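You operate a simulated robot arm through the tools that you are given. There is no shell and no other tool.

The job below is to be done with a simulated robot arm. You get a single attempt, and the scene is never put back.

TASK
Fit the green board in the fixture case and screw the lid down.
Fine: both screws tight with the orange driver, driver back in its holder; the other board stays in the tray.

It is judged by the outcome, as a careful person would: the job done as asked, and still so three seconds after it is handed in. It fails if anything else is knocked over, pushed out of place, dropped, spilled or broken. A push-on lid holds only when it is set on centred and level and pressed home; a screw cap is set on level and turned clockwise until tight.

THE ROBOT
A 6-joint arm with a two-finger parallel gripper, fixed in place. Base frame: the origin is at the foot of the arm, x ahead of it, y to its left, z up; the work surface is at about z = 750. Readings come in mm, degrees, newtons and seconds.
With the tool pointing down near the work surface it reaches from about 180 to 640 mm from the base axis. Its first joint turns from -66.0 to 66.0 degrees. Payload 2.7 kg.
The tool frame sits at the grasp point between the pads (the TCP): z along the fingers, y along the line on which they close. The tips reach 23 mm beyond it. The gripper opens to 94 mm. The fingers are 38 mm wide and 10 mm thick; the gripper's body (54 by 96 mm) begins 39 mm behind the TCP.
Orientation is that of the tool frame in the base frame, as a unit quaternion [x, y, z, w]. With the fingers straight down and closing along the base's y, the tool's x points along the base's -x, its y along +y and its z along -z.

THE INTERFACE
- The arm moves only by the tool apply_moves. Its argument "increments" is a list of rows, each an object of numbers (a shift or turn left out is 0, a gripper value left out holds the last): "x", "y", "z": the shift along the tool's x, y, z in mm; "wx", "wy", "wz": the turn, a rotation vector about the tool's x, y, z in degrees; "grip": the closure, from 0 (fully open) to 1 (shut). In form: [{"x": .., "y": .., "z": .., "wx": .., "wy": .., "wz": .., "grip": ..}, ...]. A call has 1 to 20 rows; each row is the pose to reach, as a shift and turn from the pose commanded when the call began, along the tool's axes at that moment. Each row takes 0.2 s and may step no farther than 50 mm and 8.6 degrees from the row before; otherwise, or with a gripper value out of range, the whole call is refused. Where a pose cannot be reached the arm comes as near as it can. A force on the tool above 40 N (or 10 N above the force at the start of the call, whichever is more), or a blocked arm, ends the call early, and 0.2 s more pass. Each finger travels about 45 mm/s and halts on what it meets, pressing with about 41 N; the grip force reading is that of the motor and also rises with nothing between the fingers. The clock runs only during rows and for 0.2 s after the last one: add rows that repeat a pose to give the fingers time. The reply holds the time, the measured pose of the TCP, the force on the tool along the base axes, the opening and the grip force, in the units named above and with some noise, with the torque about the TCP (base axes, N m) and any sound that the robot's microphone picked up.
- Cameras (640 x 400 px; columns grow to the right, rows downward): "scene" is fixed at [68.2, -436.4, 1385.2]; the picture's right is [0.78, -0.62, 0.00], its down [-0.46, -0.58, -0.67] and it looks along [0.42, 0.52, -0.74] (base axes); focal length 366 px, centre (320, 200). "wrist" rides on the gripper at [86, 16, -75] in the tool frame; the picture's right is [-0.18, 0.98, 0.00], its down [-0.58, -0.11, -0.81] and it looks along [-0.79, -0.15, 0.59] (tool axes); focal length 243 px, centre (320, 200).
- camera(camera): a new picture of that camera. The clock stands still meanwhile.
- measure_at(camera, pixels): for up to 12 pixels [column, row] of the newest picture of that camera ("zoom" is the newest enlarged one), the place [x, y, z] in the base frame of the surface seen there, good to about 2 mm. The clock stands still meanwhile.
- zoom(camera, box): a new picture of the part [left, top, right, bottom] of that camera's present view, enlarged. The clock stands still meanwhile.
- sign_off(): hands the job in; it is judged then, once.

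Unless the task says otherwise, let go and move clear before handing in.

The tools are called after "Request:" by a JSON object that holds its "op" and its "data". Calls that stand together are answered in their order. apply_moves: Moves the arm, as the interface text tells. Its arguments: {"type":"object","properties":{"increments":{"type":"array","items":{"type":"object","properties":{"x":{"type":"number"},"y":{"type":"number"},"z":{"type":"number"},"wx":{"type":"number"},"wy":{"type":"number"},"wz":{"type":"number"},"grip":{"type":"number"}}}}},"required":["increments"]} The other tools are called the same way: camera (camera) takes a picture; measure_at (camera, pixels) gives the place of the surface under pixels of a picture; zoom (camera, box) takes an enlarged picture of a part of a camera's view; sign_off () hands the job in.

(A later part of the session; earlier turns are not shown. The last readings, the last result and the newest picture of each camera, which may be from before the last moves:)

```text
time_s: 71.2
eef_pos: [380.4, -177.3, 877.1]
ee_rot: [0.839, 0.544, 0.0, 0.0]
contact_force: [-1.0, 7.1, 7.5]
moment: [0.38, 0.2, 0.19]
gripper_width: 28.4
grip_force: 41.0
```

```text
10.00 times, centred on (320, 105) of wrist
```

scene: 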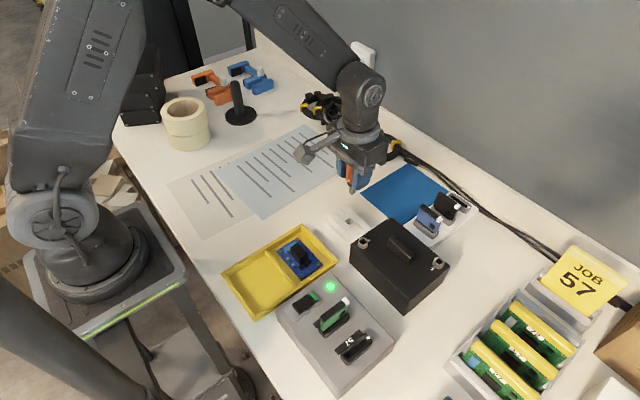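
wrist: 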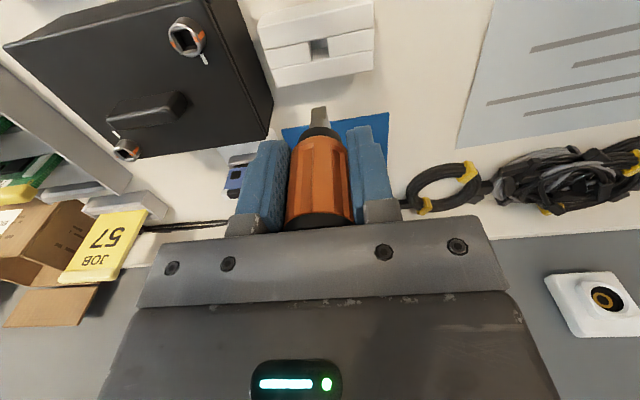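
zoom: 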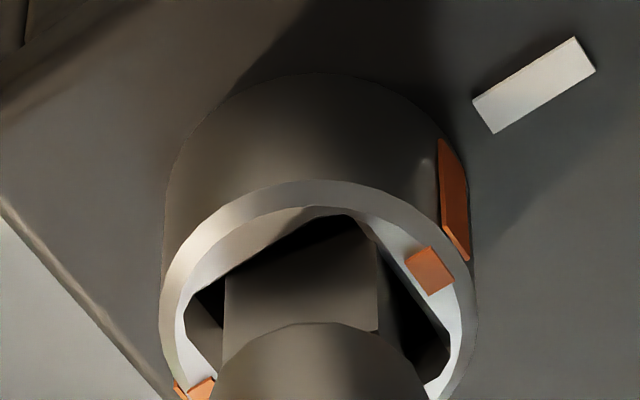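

Torque is now showing (0.19 N·m) and the mark lags the tool more, so resistance is building. I'll turn further in small steps and watch whether the screw still moves.

Request:
{"op": "apply_moves", "data": {"increments": [{"wz": 5}, {"wz": 10}, {"wz": 10}]}}

Request:
{"op": "zoom", "data": {"camera": "wrist", "box": [288, 85, 352, 125]}}

Request:
{"op": "zoom", "data": {"camera": "scene", "box": [341, 225, 381, 250]}}

```text
time_s: 72.0
eef_pos: [380.2, -177.5, 877.4]
ee_rot: [0.883, 0.469, 0.0, 0.0]
contact_force: [-1.0, -1.0, -1.0]
moment: [-0.11, 0.13, 0.25]
gripper_width: 28.7
grip_force: 41.3
```

```text
10.00 times, centred on (320, 105) of wrist
```

zoom: 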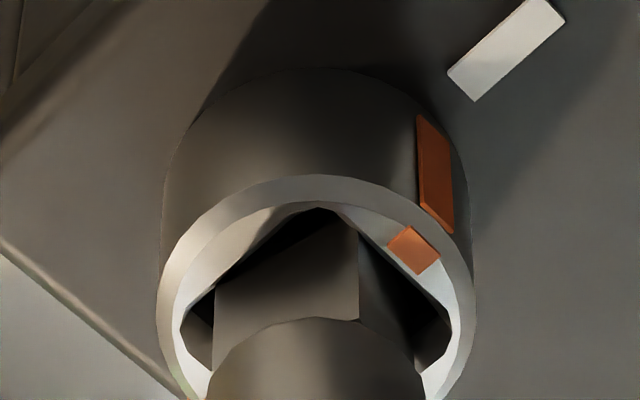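

```text
16.00 times, centred on (361, 238) of scene
```

zoom: 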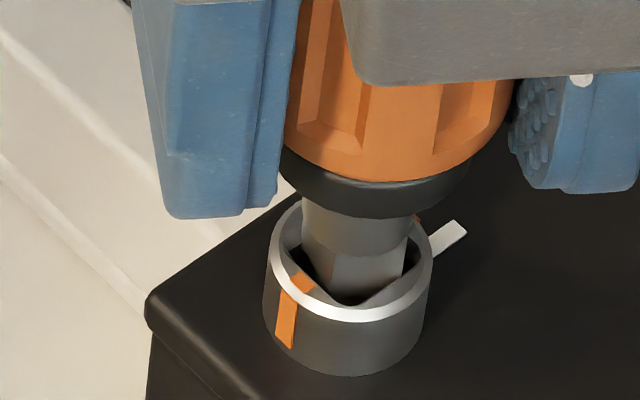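

Screw A's orange mark now points at the white mark (about 92° turned) and it has stopped following, with the handle starting to slip in the grip. I'll apply a little more turn to confirm it's against its stop.

Request:
{"op": "apply_moves", "data": {"increments": [{"wz": 6}, {"wz": 12}, {"wz": 12}]}}

Request:
{"op": "zoom", "data": {"camera": "scene", "box": [341, 225, 381, 250]}}

Request:
{"op": "zoom", "data": {"camera": "wrist", "box": [288, 85, 352, 125]}}

```text
time_s: 72.8
eef_pos: [380.5, -177.7, 876.6]
ee_rot: [0.927, 0.374, 0.0, 0.001]
contact_force: [1.9, -0.2, -6.3]
moment: [0.2, 0.04, 0.59]
gripper_width: 28.4
grip_force: 41.1
```

```text
16.00 times, centred on (361, 238) of scene
```

zoom: 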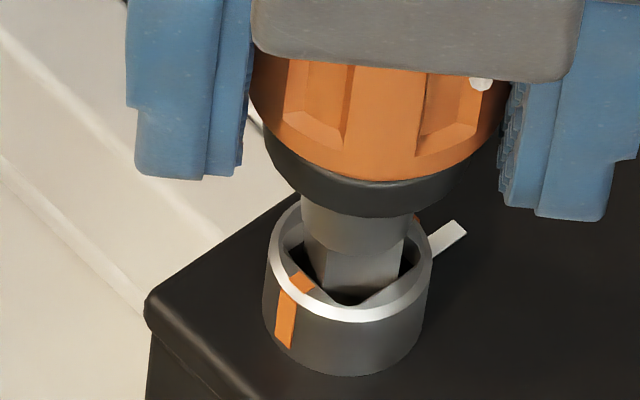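

```text
10.00 times, centred on (320, 105) of wrist
```

zoom: 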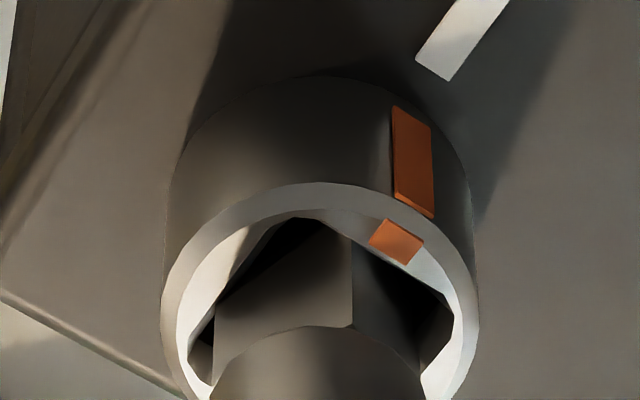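

The screw hasn't moved while torque rose to 0.59 N·m, so it's against its stop and the case hasn't shifted. A touch more to be certain.

Request:
{"op": "apply_moves", "data": {"increments": [{"wz": 4}, {"wz": 8}, {"wz": 8}, {"wz": 8}]}}

Request:
{"op": "zoom", "data": {"camera": "scene", "box": [341, 225, 381, 250]}}

```text
time_s: 73.8
eef_pos: [380.8, -176.5, 877.0]
ee_rot: [0.951, 0.31, 0.0, -0.001]
contact_force: [-0.5, 0.5, -5.1]
moment: [-0.12, 0.19, 0.55]
gripper_width: 28.7
grip_force: 40.9
```

```text
16.00 times, centred on (361, 238) of scene
```

zoom: 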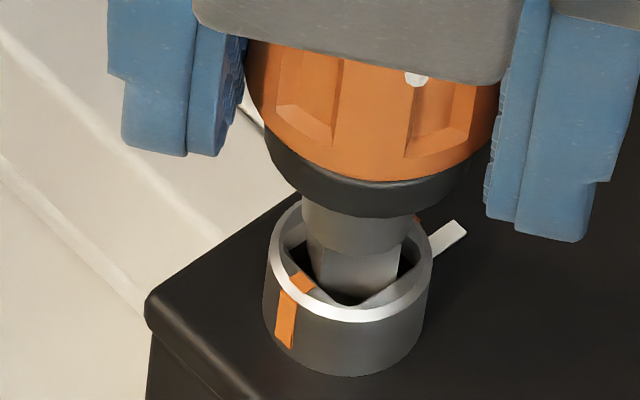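

Torque tops out at ~0.55 N·m (the grip slipping) and the mark hasn't moved, so screw A is tight. I'll back off ~10° within the play to free the bit, then lift out.

Request:
{"op": "apply_moves", "data": {"increments": [{"wz": -5}, {"wz": -10}, {"wz": -10}]}}

Request:
{"op": "zoom", "data": {"camera": "scene", "box": [341, 225, 381, 250]}}

Request:
{"op": "zoom", "data": {"camera": "wrist", "box": [288, 85, 352, 125]}}

```text
time_s: 74.6
eef_pos: [380.6, -176.7, 877.8]
ee_rot: [0.92, 0.391, 0.0, 0.001]
contact_force: [0.8, -0.2, -7.0]
moment: [0.09, 0.0, 0.38]
gripper_width: 28.5
grip_force: 40.8
```

```text
16.00 times, centred on (361, 238) of scene
```

zoom: 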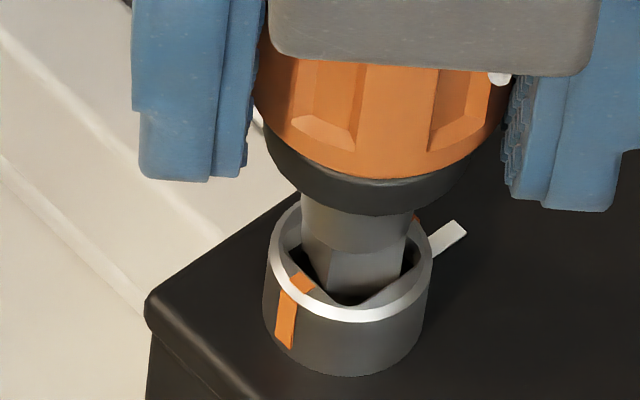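

```text
10.00 times, centred on (320, 105) of wrist
```

zoom: 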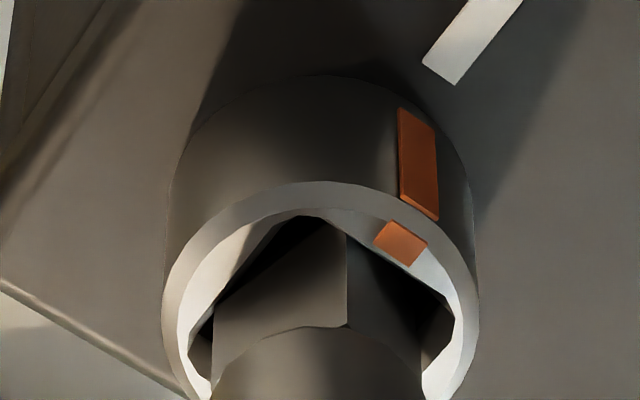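

Still 0.38 N·m of wind-up remaining. Backing off more until the moment is near zero.

Request:
{"op": "apply_moves", "data": {"increments": [{"wz": -6}, {"wz": -12}, {"wz": -12}]}}

Request:
{"op": "zoom", "data": {"camera": "wrist", "box": [288, 85, 352, 125]}}

```text
time_s: 75.4
eef_pos: [379.3, -177.7, 877.5]
ee_rot: [0.874, 0.485, 0.001, 0.0]
contact_force: [-3.4, -0.9, 1.0]
moment: [0.02, 0.23, 0.04]
gripper_width: 28.7
grip_force: 40.5
```

```text
10.00 times, centred on (320, 105) of wrist
```

zoom: 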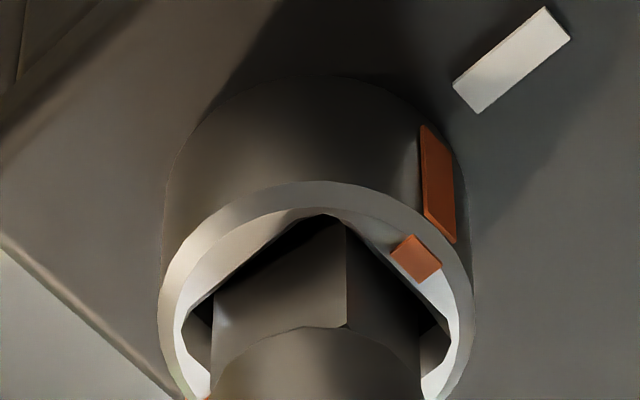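

Moment is ~0 now. Turning back another 8° to centre the bit in its play, then lifting out.

Request:
{"op": "apply_moves", "data": {"increments": [{"wz": -4}, {"wz": -9}, {"wz": -9}, {"wz": -9, "z": -3}, {"wz": -9, "z": -7}, {"wz": -9, "z": -13}, {"wz": -9, "z": -25}, {"wz": -9, "z": -40}, {"wz": -9, "z": -40}]}}

Request:
{"op": "zoom", "data": {"camera": "scene", "box": [330, 200, 400, 255]}}

Request:
{"op": "zoom", "data": {"camera": "wrist", "box": [256, 60, 384, 140]}}

```text
time_s: 77.4
eef_pos: [382.6, -176.8, 918.1]
ee_rot: [0.834, 0.552, 0.0, 0.0]
contact_force: [0.1, 0.5, -0.1]
moment: [-0.02, 0.02, 0.03]
gripper_width: 28.5
grip_force: 41.1
```

```text
7.27 times, centred on (365, 228) of scene
```

zoom: 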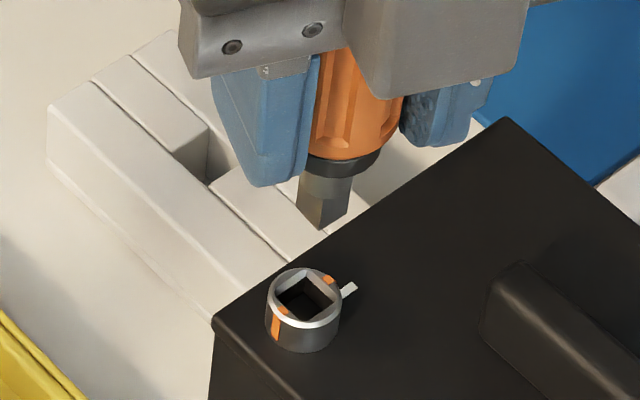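

```text
5.00 times, centred on (320, 100) of wrist
```

zoom: 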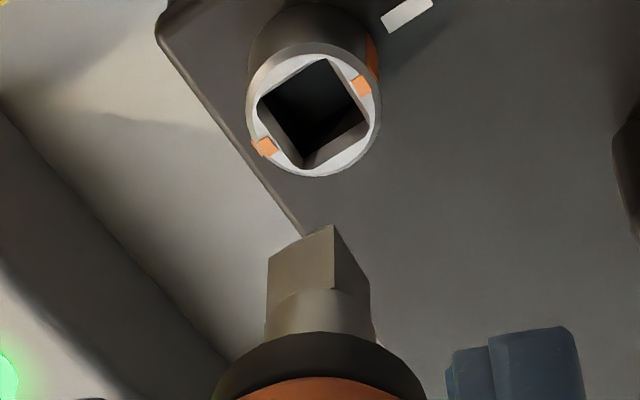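

Screw A's orange marks line up with its white mark and the bit came out cleanly. Now I'll carry the driver to screw B, turning back by 96° so the (slipped) bit is square to its socket.

Request:
{"op": "apply_moves", "data": {"increments": [{"x": -3, "y": 4, "z": -8, "wz": -8}, {"x": -9, "y": 14, "z": -10, "wz": -16}, {"x": -16, "y": 24, "z": -10, "wz": -24}, {"x": -23, "y": 34, "z": -10, "wz": -32}, {"x": -30, "y": 45, "z": -10, "wz": -40}, {"x": -37, "y": 56, "z": -10, "wz": -48}, {"x": -44, "y": 66, "z": -10, "wz": -56}, {"x": -51, "y": 77, "z": -10, "wz": -64}, {"x": -58, "y": 87, "z": -10, "wz": -72}, {"x": -65, "y": 97, "z": -10, "wz": -80}, {"x": -71, "y": 107, "z": -10, "wz": -88}, {"x": -77.2, "y": 115.8, "z": -10, "wz": -96}, {"x": -77.2, "y": 115.8, "z": 0, "wz": -96}, {"x": -77.2, "y": 115.8, "z": 15, "wz": -96}, {"x": -77.2, "y": 115.8, "z": 15, "wz": -96}]}}

Request:
{"op": "zoom", "data": {"camera": "scene", "box": [410, 230, 465, 275]}}

Request:
{"op": "zoom", "data": {"camera": "wrist", "box": [256, 60, 384, 140]}}

```text
time_s: 80.6
eef_pos: [457.2, -291.6, 903.2]
ee_rot: [0.148, 0.989, 0.001, 0.001]
contact_force: [-0.8, -0.3, -0.2]
moment: [-0.01, -0.02, -0.03]
gripper_width: 28.5
grip_force: 41.2
```

```text
8.89 times, centred on (438, 252) of scene
```

zoom: 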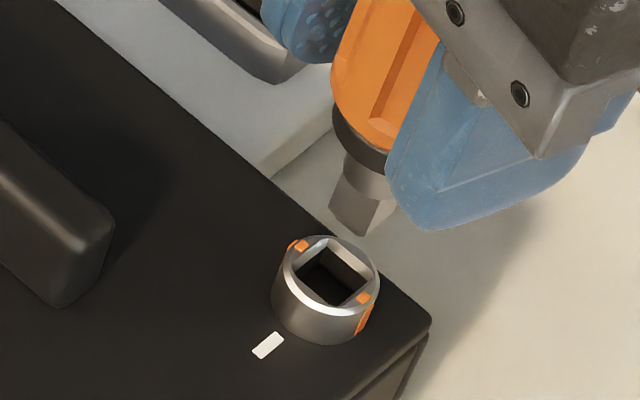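

```text
5.00 times, centred on (320, 100) of wrist
```

zoom: 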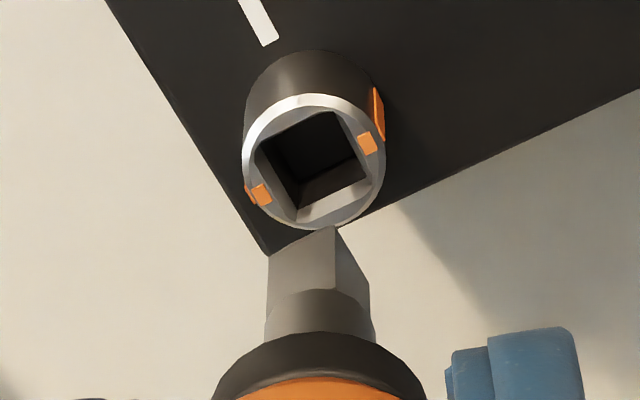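

The bit's edges are parallel to socket B's (both about −25° in the wrist view). I'll lower to a ~7 mm gap and compare positions.

Request:
{"op": "apply_moves", "data": {"increments": [{"z": 4}, {"z": 8}, {"z": 12}, {"z": 12}, {"z": 12}]}}

Request:
{"op": "zoom", "data": {"camera": "scene", "box": [420, 245, 452, 265]}}

Request:
{"op": "zoom", "data": {"camera": "wrist", "box": [288, 80, 352, 120]}}

```text
time_s: 81.8
eef_pos: [457.6, -293.4, 891.2]
ee_rot: [0.147, 0.989, 0.0, 0.001]
contact_force: [1.4, 0.4, -0.7]
moment: [0.0, -0.02, 0.0]
gripper_width: 28.5
grip_force: 41.3
```

```text
16.00 times, centred on (436, 255) of scene
```

zoom: 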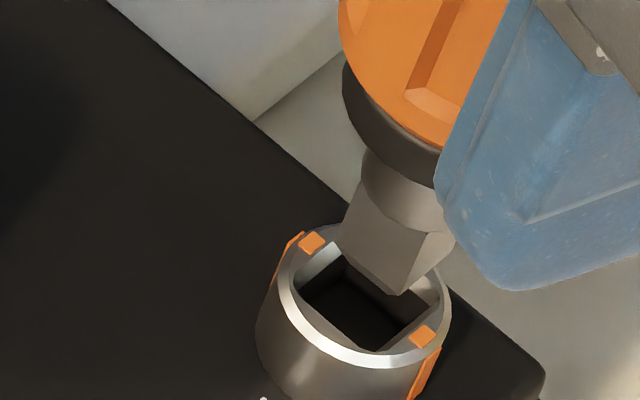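

```text
10.00 times, centred on (320, 100) of wrist
```

zoom: 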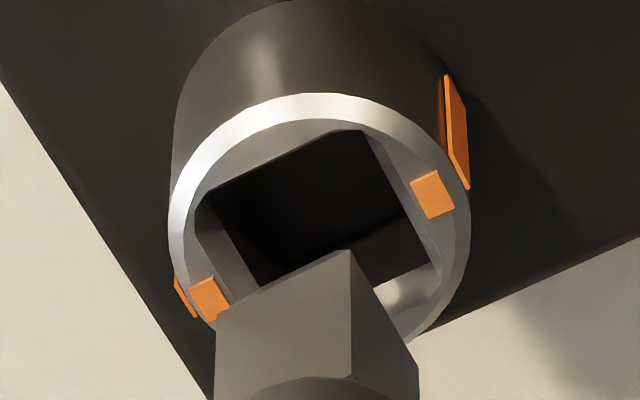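

Both cameras agree the socket centre is about 2 mm toward −x of the bit. I'll correct by (−2.1, +0.2) mm, lower 5 mm and look again.

Request:
{"op": "apply_moves", "data": {"increments": [{"x": 2.07, "y": -0.42}, {"x": 2.07, "y": -0.42, "z": 2}, {"x": 2.07, "y": -0.42, "z": 4.5}, {"x": 2.07, "y": -0.42, "z": 4.5}, {"x": 2.07, "y": -0.42, "z": 4.5}]}}

Request:
{"op": "zoom", "data": {"camera": "scene", "box": [420, 250, 452, 270]}}

Request:
{"op": "zoom", "data": {"camera": "wrist", "box": [288, 80, 352, 120]}}

```text
time_s: 83.0
eef_pos: [455.5, -292.5, 886.2]
ee_rot: [0.147, 0.989, 0.0, 0.001]
contact_force: [-0.6, -0.5, -0.8]
moment: [-0.04, 0.0, 0.0]
gripper_width: 28.5
grip_force: 40.8
```

```text
16.00 times, centred on (436, 260) of scene
```

zoom: 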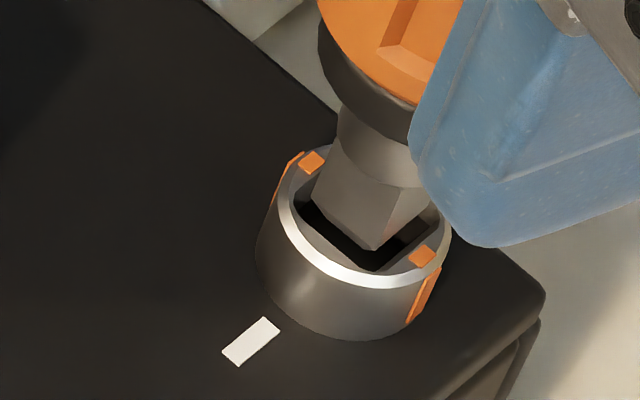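

```text
10.00 times, centred on (320, 100) of wrist
```

zoom: 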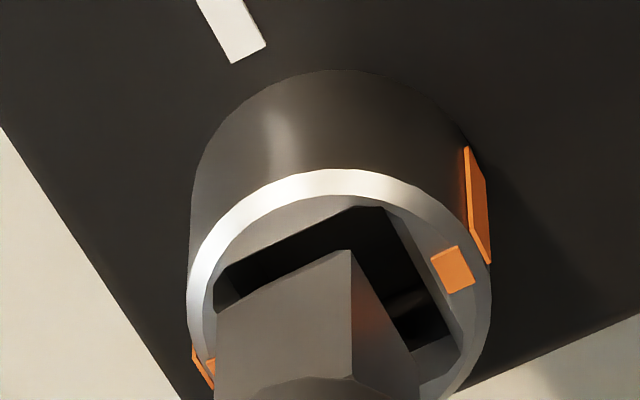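

Scene shows it roughly centred, while the wrist view says about +1 mm along tool y. At screw A the wrist view proved right, so I'll shift tool y +0.8, x +0.2 and lower a little.

Request:
{"op": "apply_moves", "data": {"increments": [{"x": 0.2, "y": 0.8}, {"x": 0.2, "y": 0.8, "z": 1}, {"x": 0.2, "y": 0.8, "z": 2.5}, {"x": 0.2, "y": 0.8, "z": 2.5}, {"x": 0.2, "y": 0.8, "z": 2.5}]}}

Request:
{"op": "zoom", "data": {"camera": "scene", "box": [420, 250, 452, 270]}}

Request:
{"op": "zoom", "data": {"camera": "wrist", "box": [288, 85, 352, 125]}}

```text
time_s: 84.2
eef_pos: [454.6, -292.9, 883.8]
ee_rot: [0.148, 0.989, 0.0, 0.001]
contact_force: [0.8, -0.6, -0.6]
moment: [0.02, 0.02, -0.03]
gripper_width: 28.5
grip_force: 40.8
```

```text
16.00 times, centred on (436, 260) of scene
```

zoom: 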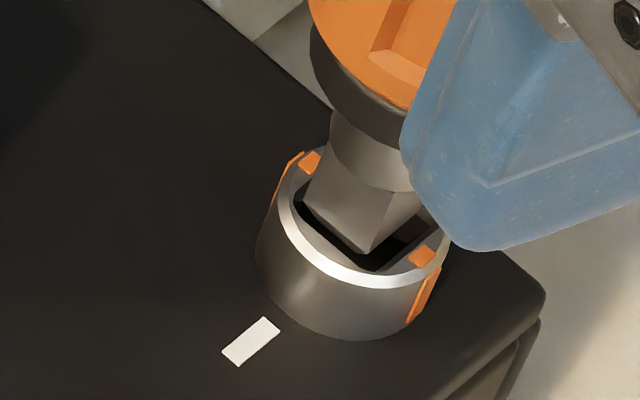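

```text
10.00 times, centred on (320, 105) of wrist
```

zoom: 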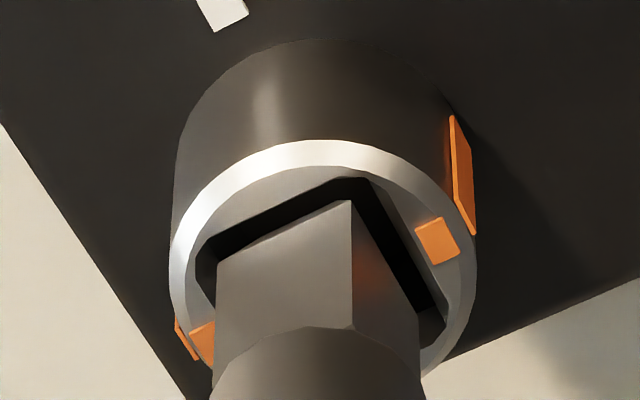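

The bit is centred in the socket in the wrist view now. Lowering in, checking force.

Request:
{"op": "apply_moves", "data": {"increments": [{"y": 0.2, "z": 1}, {"y": 0.2, "z": 2}, {"y": 0.2, "z": 3}, {"y": 0.2, "z": 3}]}}

Request:
{"op": "zoom", "data": {"camera": "scene", "box": [420, 250, 452, 270]}}

Request:
{"op": "zoom", "data": {"camera": "wrist", "box": [288, 85, 352, 125]}}

```text
time_s: 85.2
eef_pos: [455.8, -292.9, 880.3]
ee_rot: [0.148, 0.989, 0.0, 0.001]
contact_force: [1.0, -1.4, 0.1]
moment: [0.0, -0.12, -0.02]
gripper_width: 28.5
grip_force: 40.9
```

```text
16.00 times, centred on (436, 260) of scene
```

zoom: 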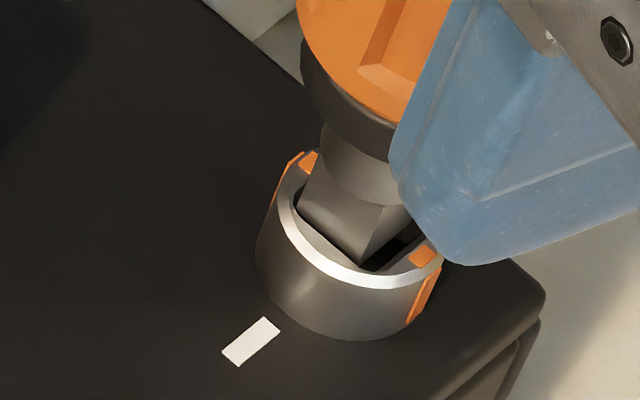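

```text
10.00 times, centred on (320, 105) of wrist
```

zoom: 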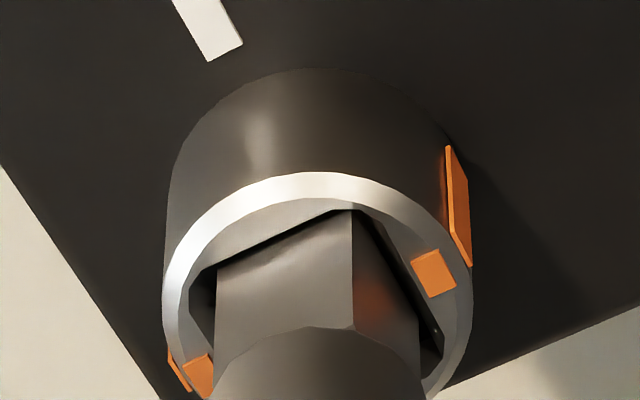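

The bit is inside but close to the −x wall; I'll nudge +0.4 mm in x and go on to the bottom.

Request:
{"op": "apply_moves", "data": {"increments": [{"x": -0.4}, {"x": -0.4, "z": 1}, {"x": -0.4, "z": 2}, {"x": -0.4, "z": 2}]}}

```text
time_s: 86.2
eef_pos: [454.5, -290.9, 878.6]
ee_rot: [0.148, 0.989, 0.0, 0.002]
contact_force: [6.7, -0.2, 1.2]
moment: [-0.02, -0.34, 0.01]
gripper_width: 28.4
grip_force: 41.1
```

Request:
{"op": "apply_moves", "data": {"increments": [{"x": -0.6, "y": 0.1}, {"x": -0.8, "y": 0.2, "z": 0.6}, {"x": -0.8, "y": 0.2, "z": 1.2}, {"x": -0.8, "y": 0.2, "z": 1.2}]}}

Request:
{"op": "zoom", "data": {"camera": "wrist", "box": [288, 85, 352, 125]}}

Request:
{"op": "zoom", "data": {"camera": "scene", "box": [420, 250, 452, 270]}}

```text
time_s: 87.2
eef_pos: [456.2, -292.9, 876.9]
ee_rot: [0.148, 0.989, 0.0, -0.001]
contact_force: [4.5, 0.7, -1.0]
moment: [0.02, -0.18, 0.01]
gripper_width: 28.3
grip_force: 41.0
```

```text
10.00 times, centred on (320, 105) of wrist
```

zoom: 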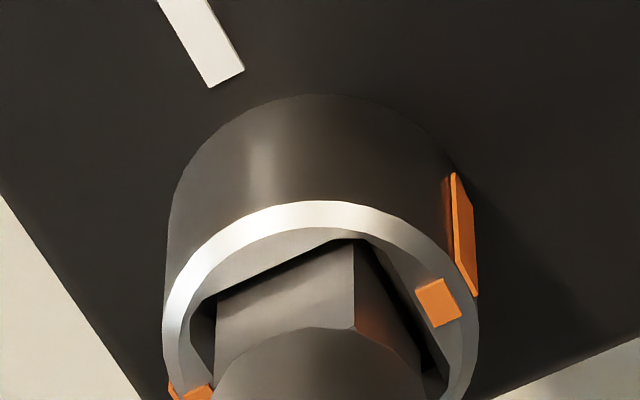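

```text
16.00 times, centred on (436, 260) of scene
```

zoom: 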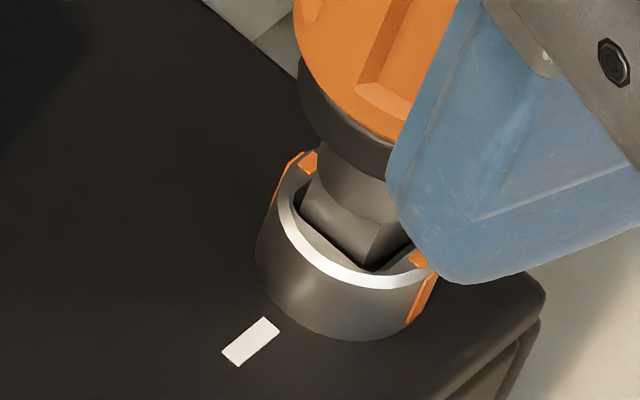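

Request:
{"op": "apply_moves", "data": {"increments": [{"x": -0.5, "y": 0.1, "z": 0.6}, {"x": -0.5, "y": 0.1, "z": 1.2}, {"x": -0.5, "y": 0.1, "z": 1.2}]}}

```text
time_s: 88.0
eef_pos: [456.2, -291.6, 877.1]
ee_rot: [0.147, 0.989, -0.002, 0.001]
contact_force: [-3.3, -0.2, 7.2]
moment: [-0.05, 0.19, -0.01]
gripper_width: 28.6
grip_force: 41.1
```

Bottomed with light contact. Turning clockwise now.

Request:
{"op": "apply_moves", "data": {"increments": [{"wz": 8}, {"wz": 16}, {"wz": 24}, {"wz": 32}, {"wz": 40}, {"wz": 48}, {"wz": 56}, {"wz": 64}, {"wz": 72}, {"wz": 80}, {"wz": 80}]}}

Request:
{"op": "zoom", "data": {"camera": "wrist", "box": [288, 85, 352, 125]}}

Request:
{"op": "zoom", "data": {"camera": "scene", "box": [420, 250, 452, 270]}}

```text
time_s: 90.4
eef_pos: [456.3, -292.1, 877.1]
ee_rot: [0.749, 0.662, 0.001, 0.002]
contact_force: [0.8, 0.3, 18.9]
moment: [-0.03, -0.11, 0.0]
gripper_width: 28.4
grip_force: 40.8
```

```text
10.00 times, centred on (320, 105) of wrist
```

zoom: 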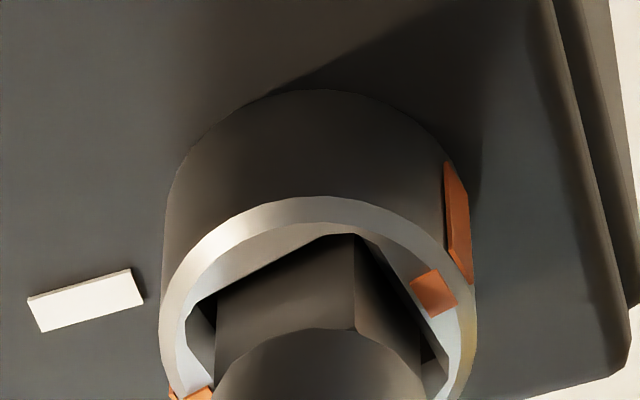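

```text
16.00 times, centred on (436, 260) of scene
```

zoom: 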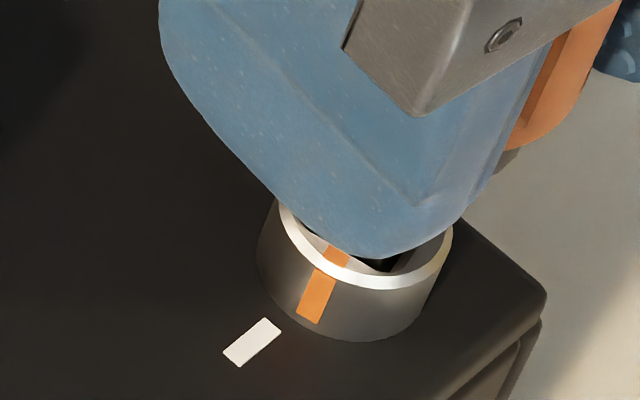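

Screw B has followed about 70°. Continuing toward the stop.

Request:
{"op": "apply_moves", "data": {"increments": [{"wz": 8, "z": -0.5}, {"wz": 16, "z": -0.5}, {"wz": 24, "z": -0.5}, {"wz": 30, "z": -0.5}, {"wz": 30, "z": -0.5}]}}

Request:
{"op": "zoom", "data": {"camera": "wrist", "box": [288, 85, 352, 125]}}

Request:
{"op": "zoom", "data": {"camera": "scene", "box": [420, 250, 452, 270]}}

```text
time_s: 91.6
eef_pos: [455.7, -292.3, 875.9]
ee_rot: [0.895, 0.446, 0.001, 0.0]
contact_force: [0.1, -8.9, 5.7]
moment: [-0.43, 0.04, 0.19]
gripper_width: 28.6
grip_force: 41.3
```

```text
10.00 times, centred on (320, 105) of wrist
```

zoom: 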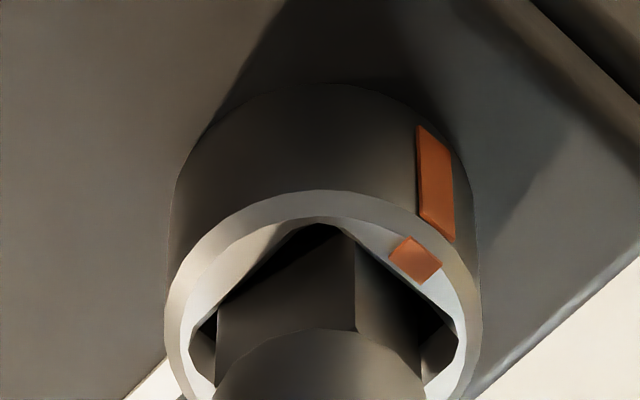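

```text
16.00 times, centred on (436, 260) of scene
```

zoom: 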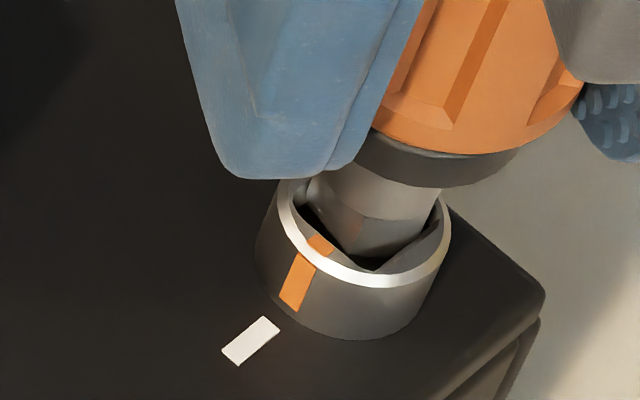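

Torque is building (0.19 N·m) and the orange mark is nearly on the white. Turning on until it's firm.

Request:
{"op": "apply_moves", "data": {"increments": [{"wz": 7}, {"wz": 14}, {"wz": 14}]}}

Request:
{"op": "zoom", "data": {"camera": "scene", "box": [420, 250, 452, 270]}}

```text
time_s: 92.4
eef_pos: [456.8, -292.0, 877.0]
ee_rot: [0.943, 0.333, 0.002, 0.0]
contact_force: [7.7, -4.6, 0.6]
moment: [-0.13, -0.27, 0.49]
gripper_width: 28.8
grip_force: 41.0
```

```text
16.00 times, centred on (436, 260) of scene
```

zoom: 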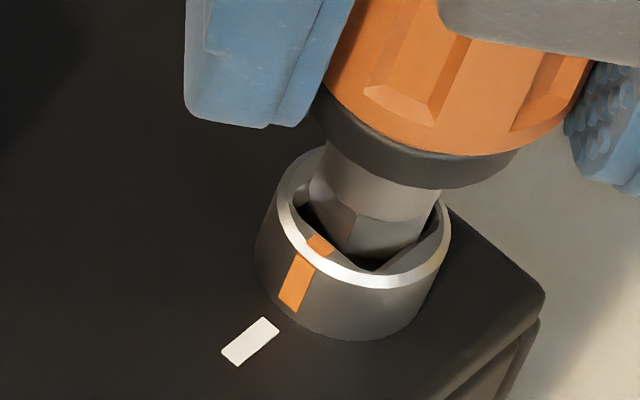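

Request:
{"op": "apply_moves", "data": {"increments": [{"wz": 5}, {"wz": 10}, {"wz": 10}, {"wz": 10}]}}

Request:
{"op": "zoom", "data": {"camera": "scene", "box": [420, 250, 452, 270]}}

Request:
{"op": "zoom", "data": {"camera": "wrist", "box": [288, 85, 352, 125]}}

```text
time_s: 93.4
eef_pos: [455.9, -293.3, 876.0]
ee_rot: [0.968, 0.249, 0.001, 0.001]
contact_force: [4.7, -2.3, -0.3]
moment: [0.16, -0.01, 0.28]
gripper_width: 28.9
grip_force: 40.7
```

```text
16.00 times, centred on (436, 260) of scene
```

zoom: 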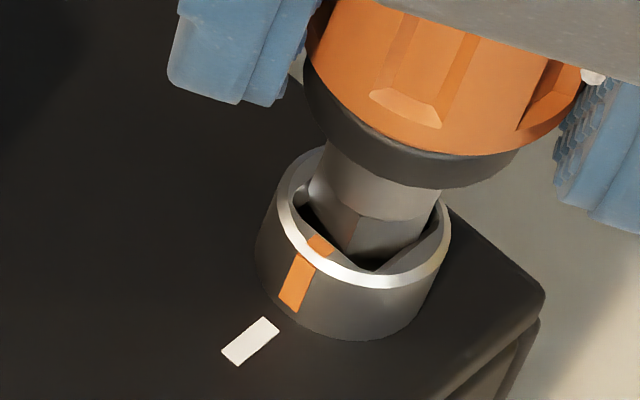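

```text
10.00 times, centred on (320, 105) of wrist
```

zoom: 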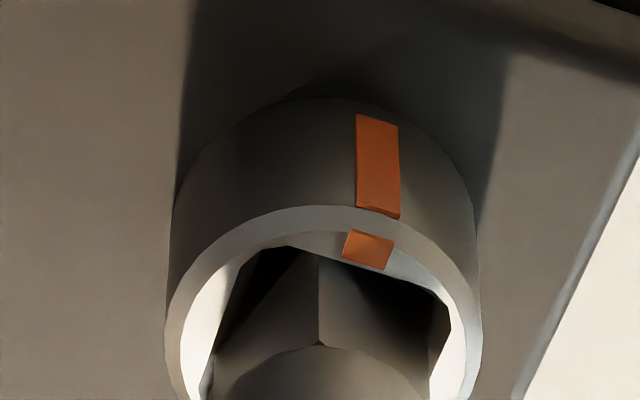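

Request:
{"op": "apply_moves", "data": {"increments": [{"wz": 4}, {"wz": 8}, {"wz": 8}]}}

Request:
{"op": "zoom", "data": {"camera": "scene", "box": [420, 250, 452, 270]}}

```text
time_s: 94.2
eef_pos: [456.7, -292.0, 877.6]
ee_rot: [0.984, 0.181, 0.0, 0.001]
contact_force: [3.3, -5.2, -2.1]
moment: [-0.23, -0.14, 0.4]
gripper_width: 28.5
grip_force: 41.4
```

```text
16.00 times, centred on (436, 260) of scene
```

zoom: 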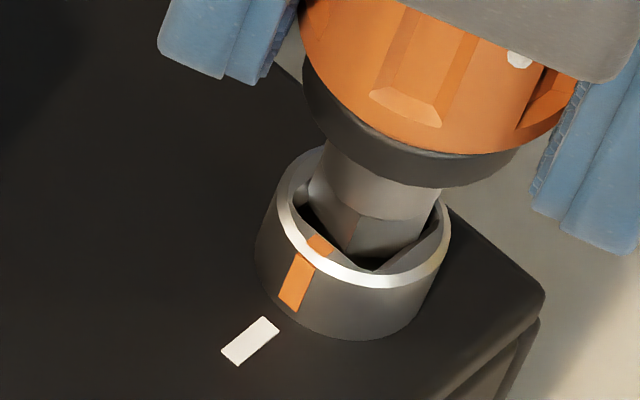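

The mark is stationary with torque at 0.4–0.5 N·m, so screw B is tight too. Now unwinding to free the bit.

Request:
{"op": "apply_moves", "data": {"increments": [{"wz": -7}, {"wz": -14}, {"wz": -14}]}}

Request:
{"op": "zoom", "data": {"camera": "wrist", "box": [288, 85, 352, 125]}}

```text
time_s: 95.0
eef_pos: [456.4, -292.4, 877.2]
ee_rot: [0.954, 0.301, 0.0, 0.0]
contact_force: [0.1, -5.4, -1.7]
moment: [-0.3, -0.01, 0.05]
gripper_width: 28.7
grip_force: 41.0
```

```text
10.00 times, centred on (320, 105) of wrist
```

zoom: 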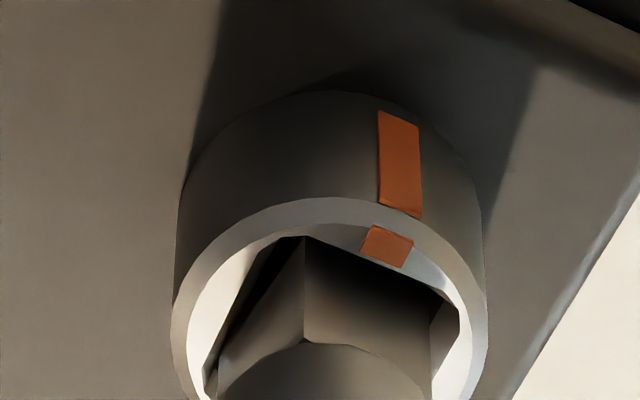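

Moment is ~0. Backing off another 9° to centre the bit, then lifting out.

Request:
{"op": "apply_moves", "data": {"increments": [{"wz": -5}, {"wz": -9}, {"wz": -9}, {"wz": -9, "z": -3}, {"wz": -9, "z": -7}, {"wz": -9, "z": -13}, {"wz": -9, "z": -25}, {"wz": -9, "z": -45}, {"wz": -9, "z": -45}]}}

Request:
{"op": "camera", "data": {"camera": "scene"}}

Request:
{"op": "zoom", "data": {"camera": "scene", "box": [340, 205, 460, 305]}}

Request:
{"op": "zoom", "data": {"camera": "wrist", "box": [256, 60, 384, 140]}}

```text
time_s: 97.0
eef_pos: [457.1, -292.0, 920.7]
ee_rot: [0.927, 0.374, 0.0, 0.001]
contact_force: [0.1, -0.7, -0.1]
moment: [-0.01, -0.01, 0.0]
gripper_width: 28.4
grip_force: 41.3
```

```text
taken
```

scene: 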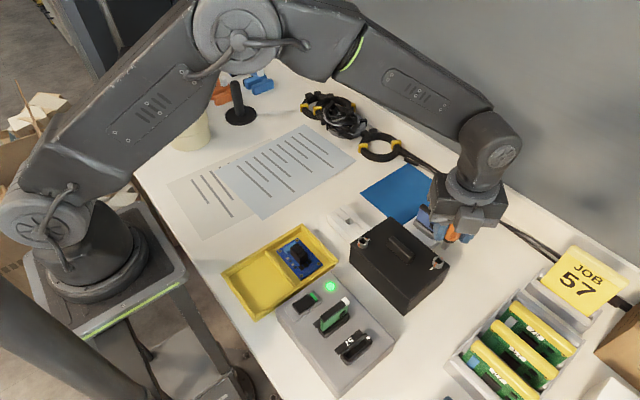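

```text
4.00 times, centred on (400, 255) of scene
```

zoom: 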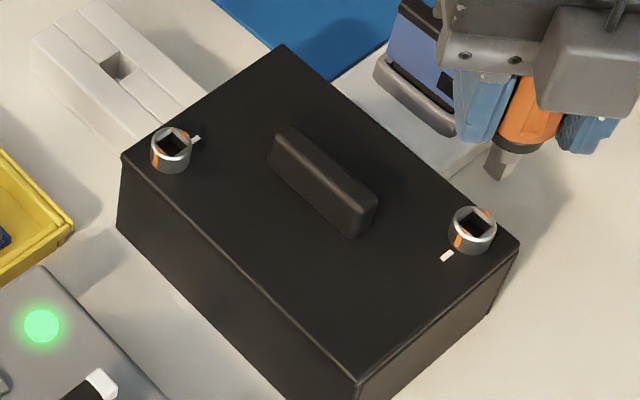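

```text
5.00 times, centred on (320, 100) of wrist
```

zoom: 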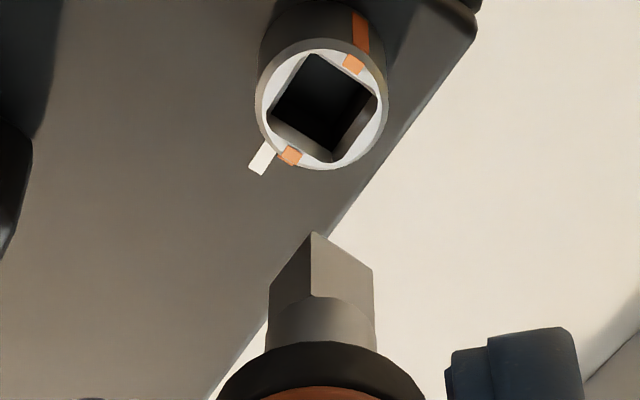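

Both screws now show orange pointing to the white marks. A closer look at each to confirm.

Request:
{"op": "zoom", "data": {"camera": "scene", "box": [345, 230, 377, 250]}}

Request:
{"op": "zoom", "data": {"camera": "scene", "box": [420, 250, 452, 270]}}

Request:
{"op": "zoom", "data": {"camera": "scene", "box": [325, 200, 375, 240]}}

```text
16.00 times, centred on (361, 240) of scene
```

zoom: 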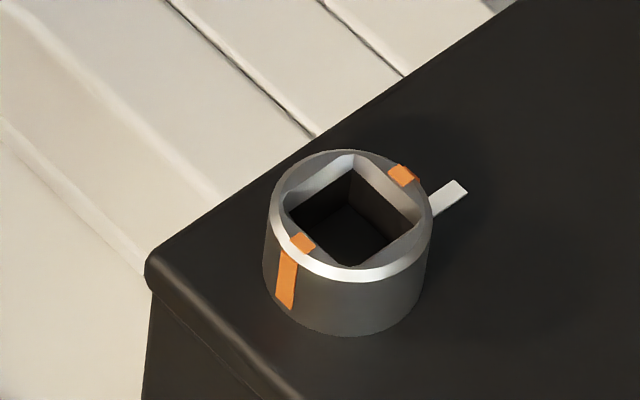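

```text
16.00 times, centred on (436, 260) of scene
```

zoom: 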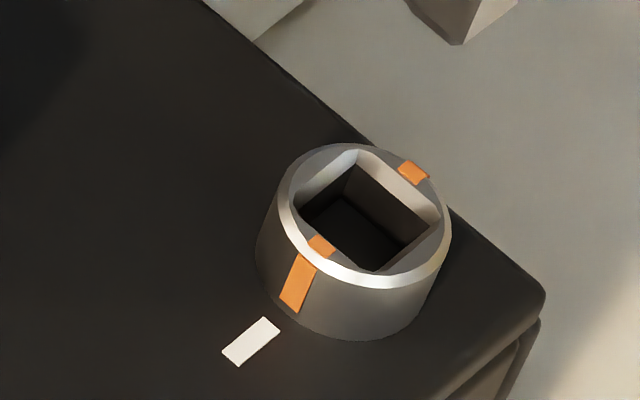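

```text
10.00 times, centred on (350, 220) of scene
```

zoom: 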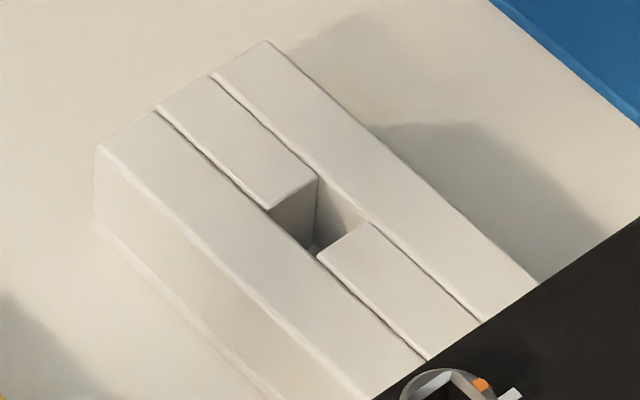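

Both screws sit at 90° with orange aligned to white — tight. Now I'll take the driver back above its holder, keeping the yaw since the bit is square to the base axes at this angle.

Request:
{"op": "apply_moves", "data": {"increments": [{"x": 10, "y": -15, "z": -10}, {"x": 32, "y": -49, "z": -10}, {"x": 56, "y": -86, "z": -10}, {"x": 80, "y": -123, "z": -10}, {"x": 99, "y": -152, "z": -10}, {"x": 107, "y": -164.6, "z": -10}, {"x": 107, "y": -164.6, "z": 10}, {"x": 107, "y": -164.6, "z": 10}, {"x": 107, "y": -164.6, "z": 10}]}}

Request:
{"op": "zoom", "data": {"camera": "scene", "box": [325, 165, 405, 235]}}

Request:
{"op": "zoom", "data": {"camera": "wrist", "box": [224, 0, 416, 140]}}

```text
time_s: 99.0
eef_pos: [420.1, -100.2, 911.8]
ee_rot: [0.927, 0.375, 0.001, 0.001]
contact_force: [-0.8, -0.2, -1.5]
moment: [0.0, 0.04, -0.01]
gripper_width: 28.3
grip_force: 41.3
```

```text
5.71 times, centred on (365, 200) of scene
```

zoom: 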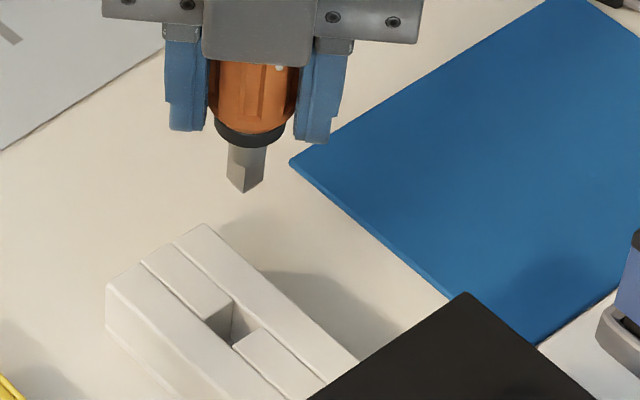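

```text
2.86 times, centred on (320, 70) of wrist
```

zoom: 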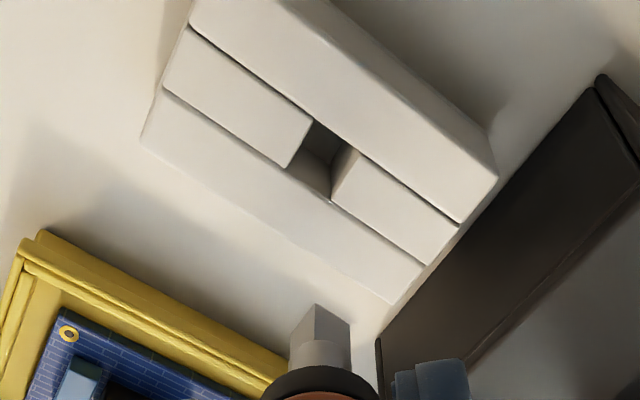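

Request:
{"op": "zoom", "data": {"camera": "scene", "box": [340, 180, 372, 200]}}

Request:
{"op": "measure_at", "data": {"camera": "zoom", "pixels": [[270, 110], [320, 110], [255, 120], [345, 110], [292, 140], [275, 90], [310, 90]]}}

Request:
{"op": "zoom", "data": {"camera": "scene", "box": [335, 210, 367, 230]}}

Request:
{"op": "measure_at", "data": {"camera": "zoom", "pixels": [[265, 200], [240, 190], [330, 290], [350, 300], [310, 145], [395, 220], [345, 170], [380, 260], [290, 170], [380, 200], [320, 215]]}}

```text
16.00 times, centred on (356, 190) of scene
```

zoom: 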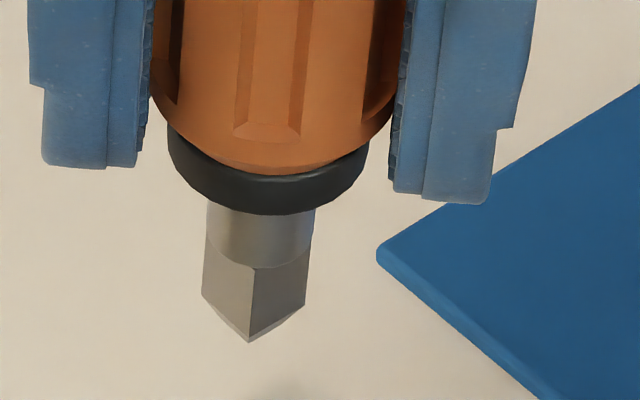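

```text
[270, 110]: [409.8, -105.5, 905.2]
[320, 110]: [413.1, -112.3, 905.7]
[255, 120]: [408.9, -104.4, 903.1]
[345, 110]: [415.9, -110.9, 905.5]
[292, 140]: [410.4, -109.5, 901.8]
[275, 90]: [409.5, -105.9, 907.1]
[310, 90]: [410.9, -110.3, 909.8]
```

```text
16.00 times, centred on (351, 220) of scene
```

zoom: 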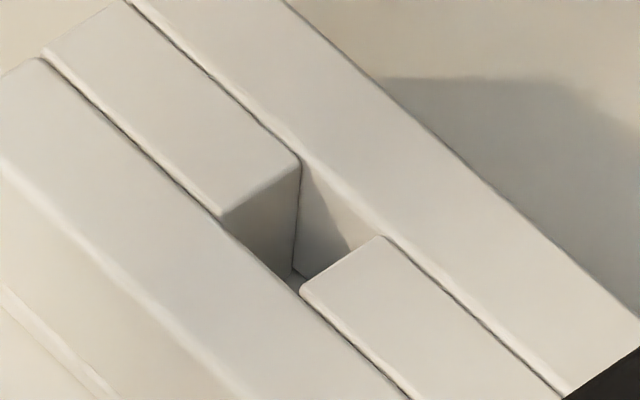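

```text
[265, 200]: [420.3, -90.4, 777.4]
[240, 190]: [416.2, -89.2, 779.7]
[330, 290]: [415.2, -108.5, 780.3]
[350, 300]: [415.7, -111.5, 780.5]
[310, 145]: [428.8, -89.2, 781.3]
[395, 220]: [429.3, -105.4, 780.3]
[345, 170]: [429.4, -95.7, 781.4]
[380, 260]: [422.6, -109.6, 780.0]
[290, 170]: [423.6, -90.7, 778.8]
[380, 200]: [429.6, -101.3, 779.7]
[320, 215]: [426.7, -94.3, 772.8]
```

Request:
{"op": "measure_at", "data": {"camera": "zoom", "pixels": [[255, 252], [250, 250], [275, 275], [350, 205], [345, 198], [320, 178], [370, 222], [222, 208], [295, 168], [306, 290], [378, 240], [240, 240]]}}

Request:
{"op": "zoom", "data": {"camera": "scene", "box": [340, 180, 372, 200]}}

Request:
{"op": "measure_at", "data": {"camera": "zoom", "pixels": [[225, 290], [280, 295], [251, 320], [207, 285], [303, 285], [252, 290], [210, 270], [300, 270], [235, 310], [265, 315]]}}

```text
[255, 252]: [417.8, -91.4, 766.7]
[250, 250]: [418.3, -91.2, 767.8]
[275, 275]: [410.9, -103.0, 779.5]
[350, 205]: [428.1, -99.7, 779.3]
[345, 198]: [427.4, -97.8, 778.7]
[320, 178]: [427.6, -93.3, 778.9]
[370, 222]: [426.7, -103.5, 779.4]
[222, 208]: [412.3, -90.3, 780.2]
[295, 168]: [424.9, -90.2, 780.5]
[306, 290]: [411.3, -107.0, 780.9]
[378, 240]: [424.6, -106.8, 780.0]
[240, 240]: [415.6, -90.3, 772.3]
```

```text
16.00 times, centred on (356, 190) of scene
```

zoom: 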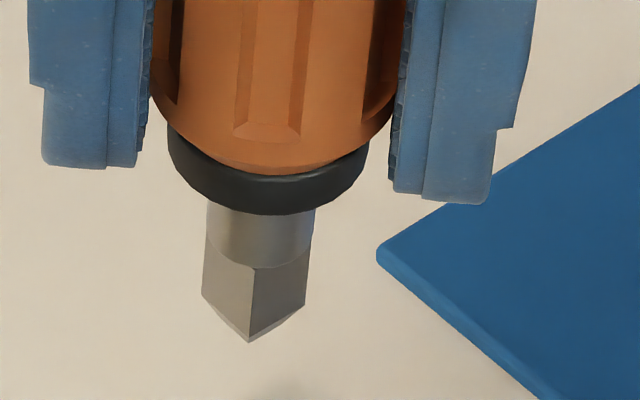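

```text
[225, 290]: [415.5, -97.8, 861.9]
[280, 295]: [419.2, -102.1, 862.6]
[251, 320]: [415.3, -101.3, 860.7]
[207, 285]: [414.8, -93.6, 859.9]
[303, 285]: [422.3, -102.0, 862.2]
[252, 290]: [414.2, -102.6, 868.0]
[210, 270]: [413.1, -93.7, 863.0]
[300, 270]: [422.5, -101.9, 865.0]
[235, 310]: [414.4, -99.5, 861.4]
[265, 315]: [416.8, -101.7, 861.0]
```

The holder hole spans x 411.5–426.5, y −107 to −90.3 (centre 419, −98.6), and the bit is at (418.8, −97.8), so there's about 3 mm of room on each side. I'll lower to just above the hole and check.

Request:
{"op": "apply_moves", "data": {"increments": [{"x": -0.3, "y": 0.5, "z": 20}, {"x": -0.3, "y": 0.5, "z": 45}, {"x": -0.3, "y": 0.5, "z": 68}, {"x": -0.3, "y": 0.5, "z": 68}, {"x": -0.3, "y": 0.5, "z": 68}]}}

Request:
{"op": "zoom", "data": {"camera": "scene", "box": [325, 195, 375, 235]}}

Request:
{"op": "zoom", "data": {"camera": "wrist", "box": [256, 50, 384, 140]}}

```text
time_s: 100.2
eef_pos: [420.1, -99.5, 843.2]
ee_rot: [0.927, 0.375, 0.0, 0.001]
contact_force: [0.4, -0.6, -0.8]
moment: [0.02, -0.01, -0.02]
gripper_width: 28.3
grip_force: 40.3
```

```text
10.00 times, centred on (350, 215) of scene
```

zoom: 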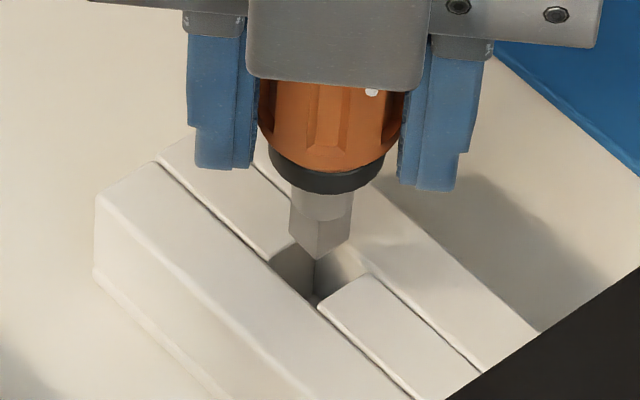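

```text
4.44 times, centred on (320, 95) of wrist
```

zoom: 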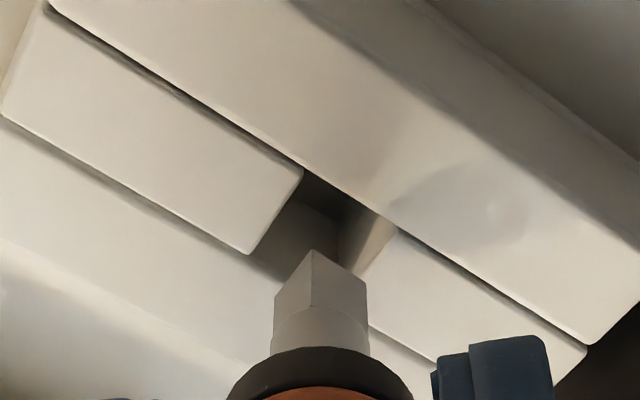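

The bit is over the hole with room on all sides. Lowering in.

Request:
{"op": "apply_moves", "data": {"increments": [{"z": 4}, {"z": 8}, {"z": 12}, {"z": 16}, {"z": 20}, {"z": 24}, {"z": 24}]}}

Request:
{"op": "zoom", "data": {"camera": "scene", "box": [325, 195, 375, 235]}}

```text
time_s: 101.8
eef_pos: [419.1, -100.5, 819.1]
ee_rot: [0.927, 0.374, 0.0, 0.001]
contact_force: [0.6, -0.9, -0.8]
moment: [0.0, -0.01, -0.02]
gripper_width: 28.4
grip_force: 40.7
```

```text
10.00 times, centred on (350, 215) of scene
```

zoom: 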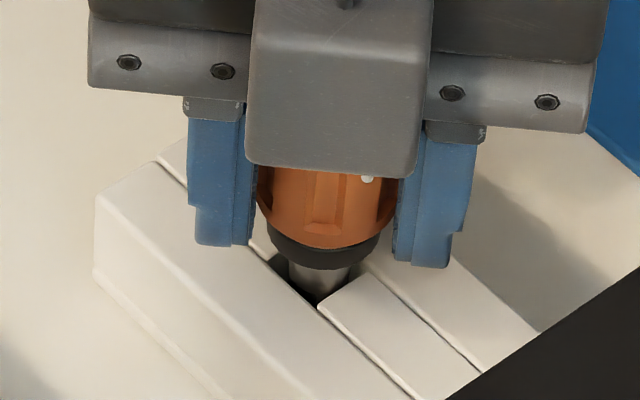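

Request:
{"op": "apply_moves", "data": {"increments": [{"z": 2}, {"z": 4}, {"z": 6}, {"z": 6}]}}

```text
time_s: 102.8
eef_pos: [419.0, -100.0, 815.1]
ee_rot: [0.927, 0.375, 0.001, 0.001]
contact_force: [-0.3, -0.4, -0.3]
moment: [0.0, 0.01, 0.05]
gripper_width: 28.5
grip_force: 40.8
```

Request:
{"op": "apply_moves", "data": {"increments": [{"z": 1}, {"z": 2}, {"z": 2}]}}

Request:
{"op": "zoom", "data": {"camera": "scene", "box": [325, 195, 375, 235]}}

```text
time_s: 103.6
eef_pos: [419.9, -99.5, 813.0]
ee_rot: [0.927, 0.374, 0.001, 0.002]
contact_force: [-3.5, -2.1, 10.5]
moment: [-0.06, 0.17, -0.01]
gripper_width: 28.4
grip_force: 41.2
```

```text
10.00 times, centred on (350, 215) of scene
```

zoom: 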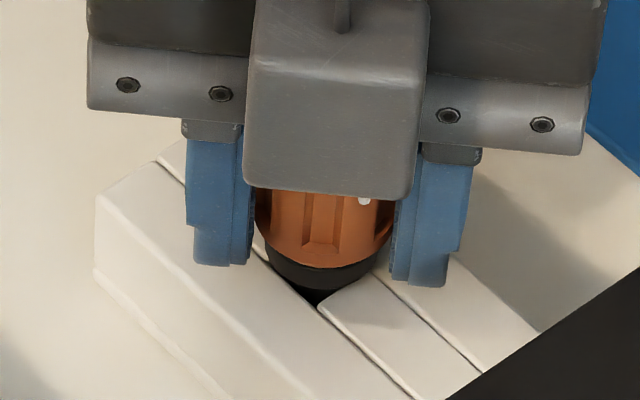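

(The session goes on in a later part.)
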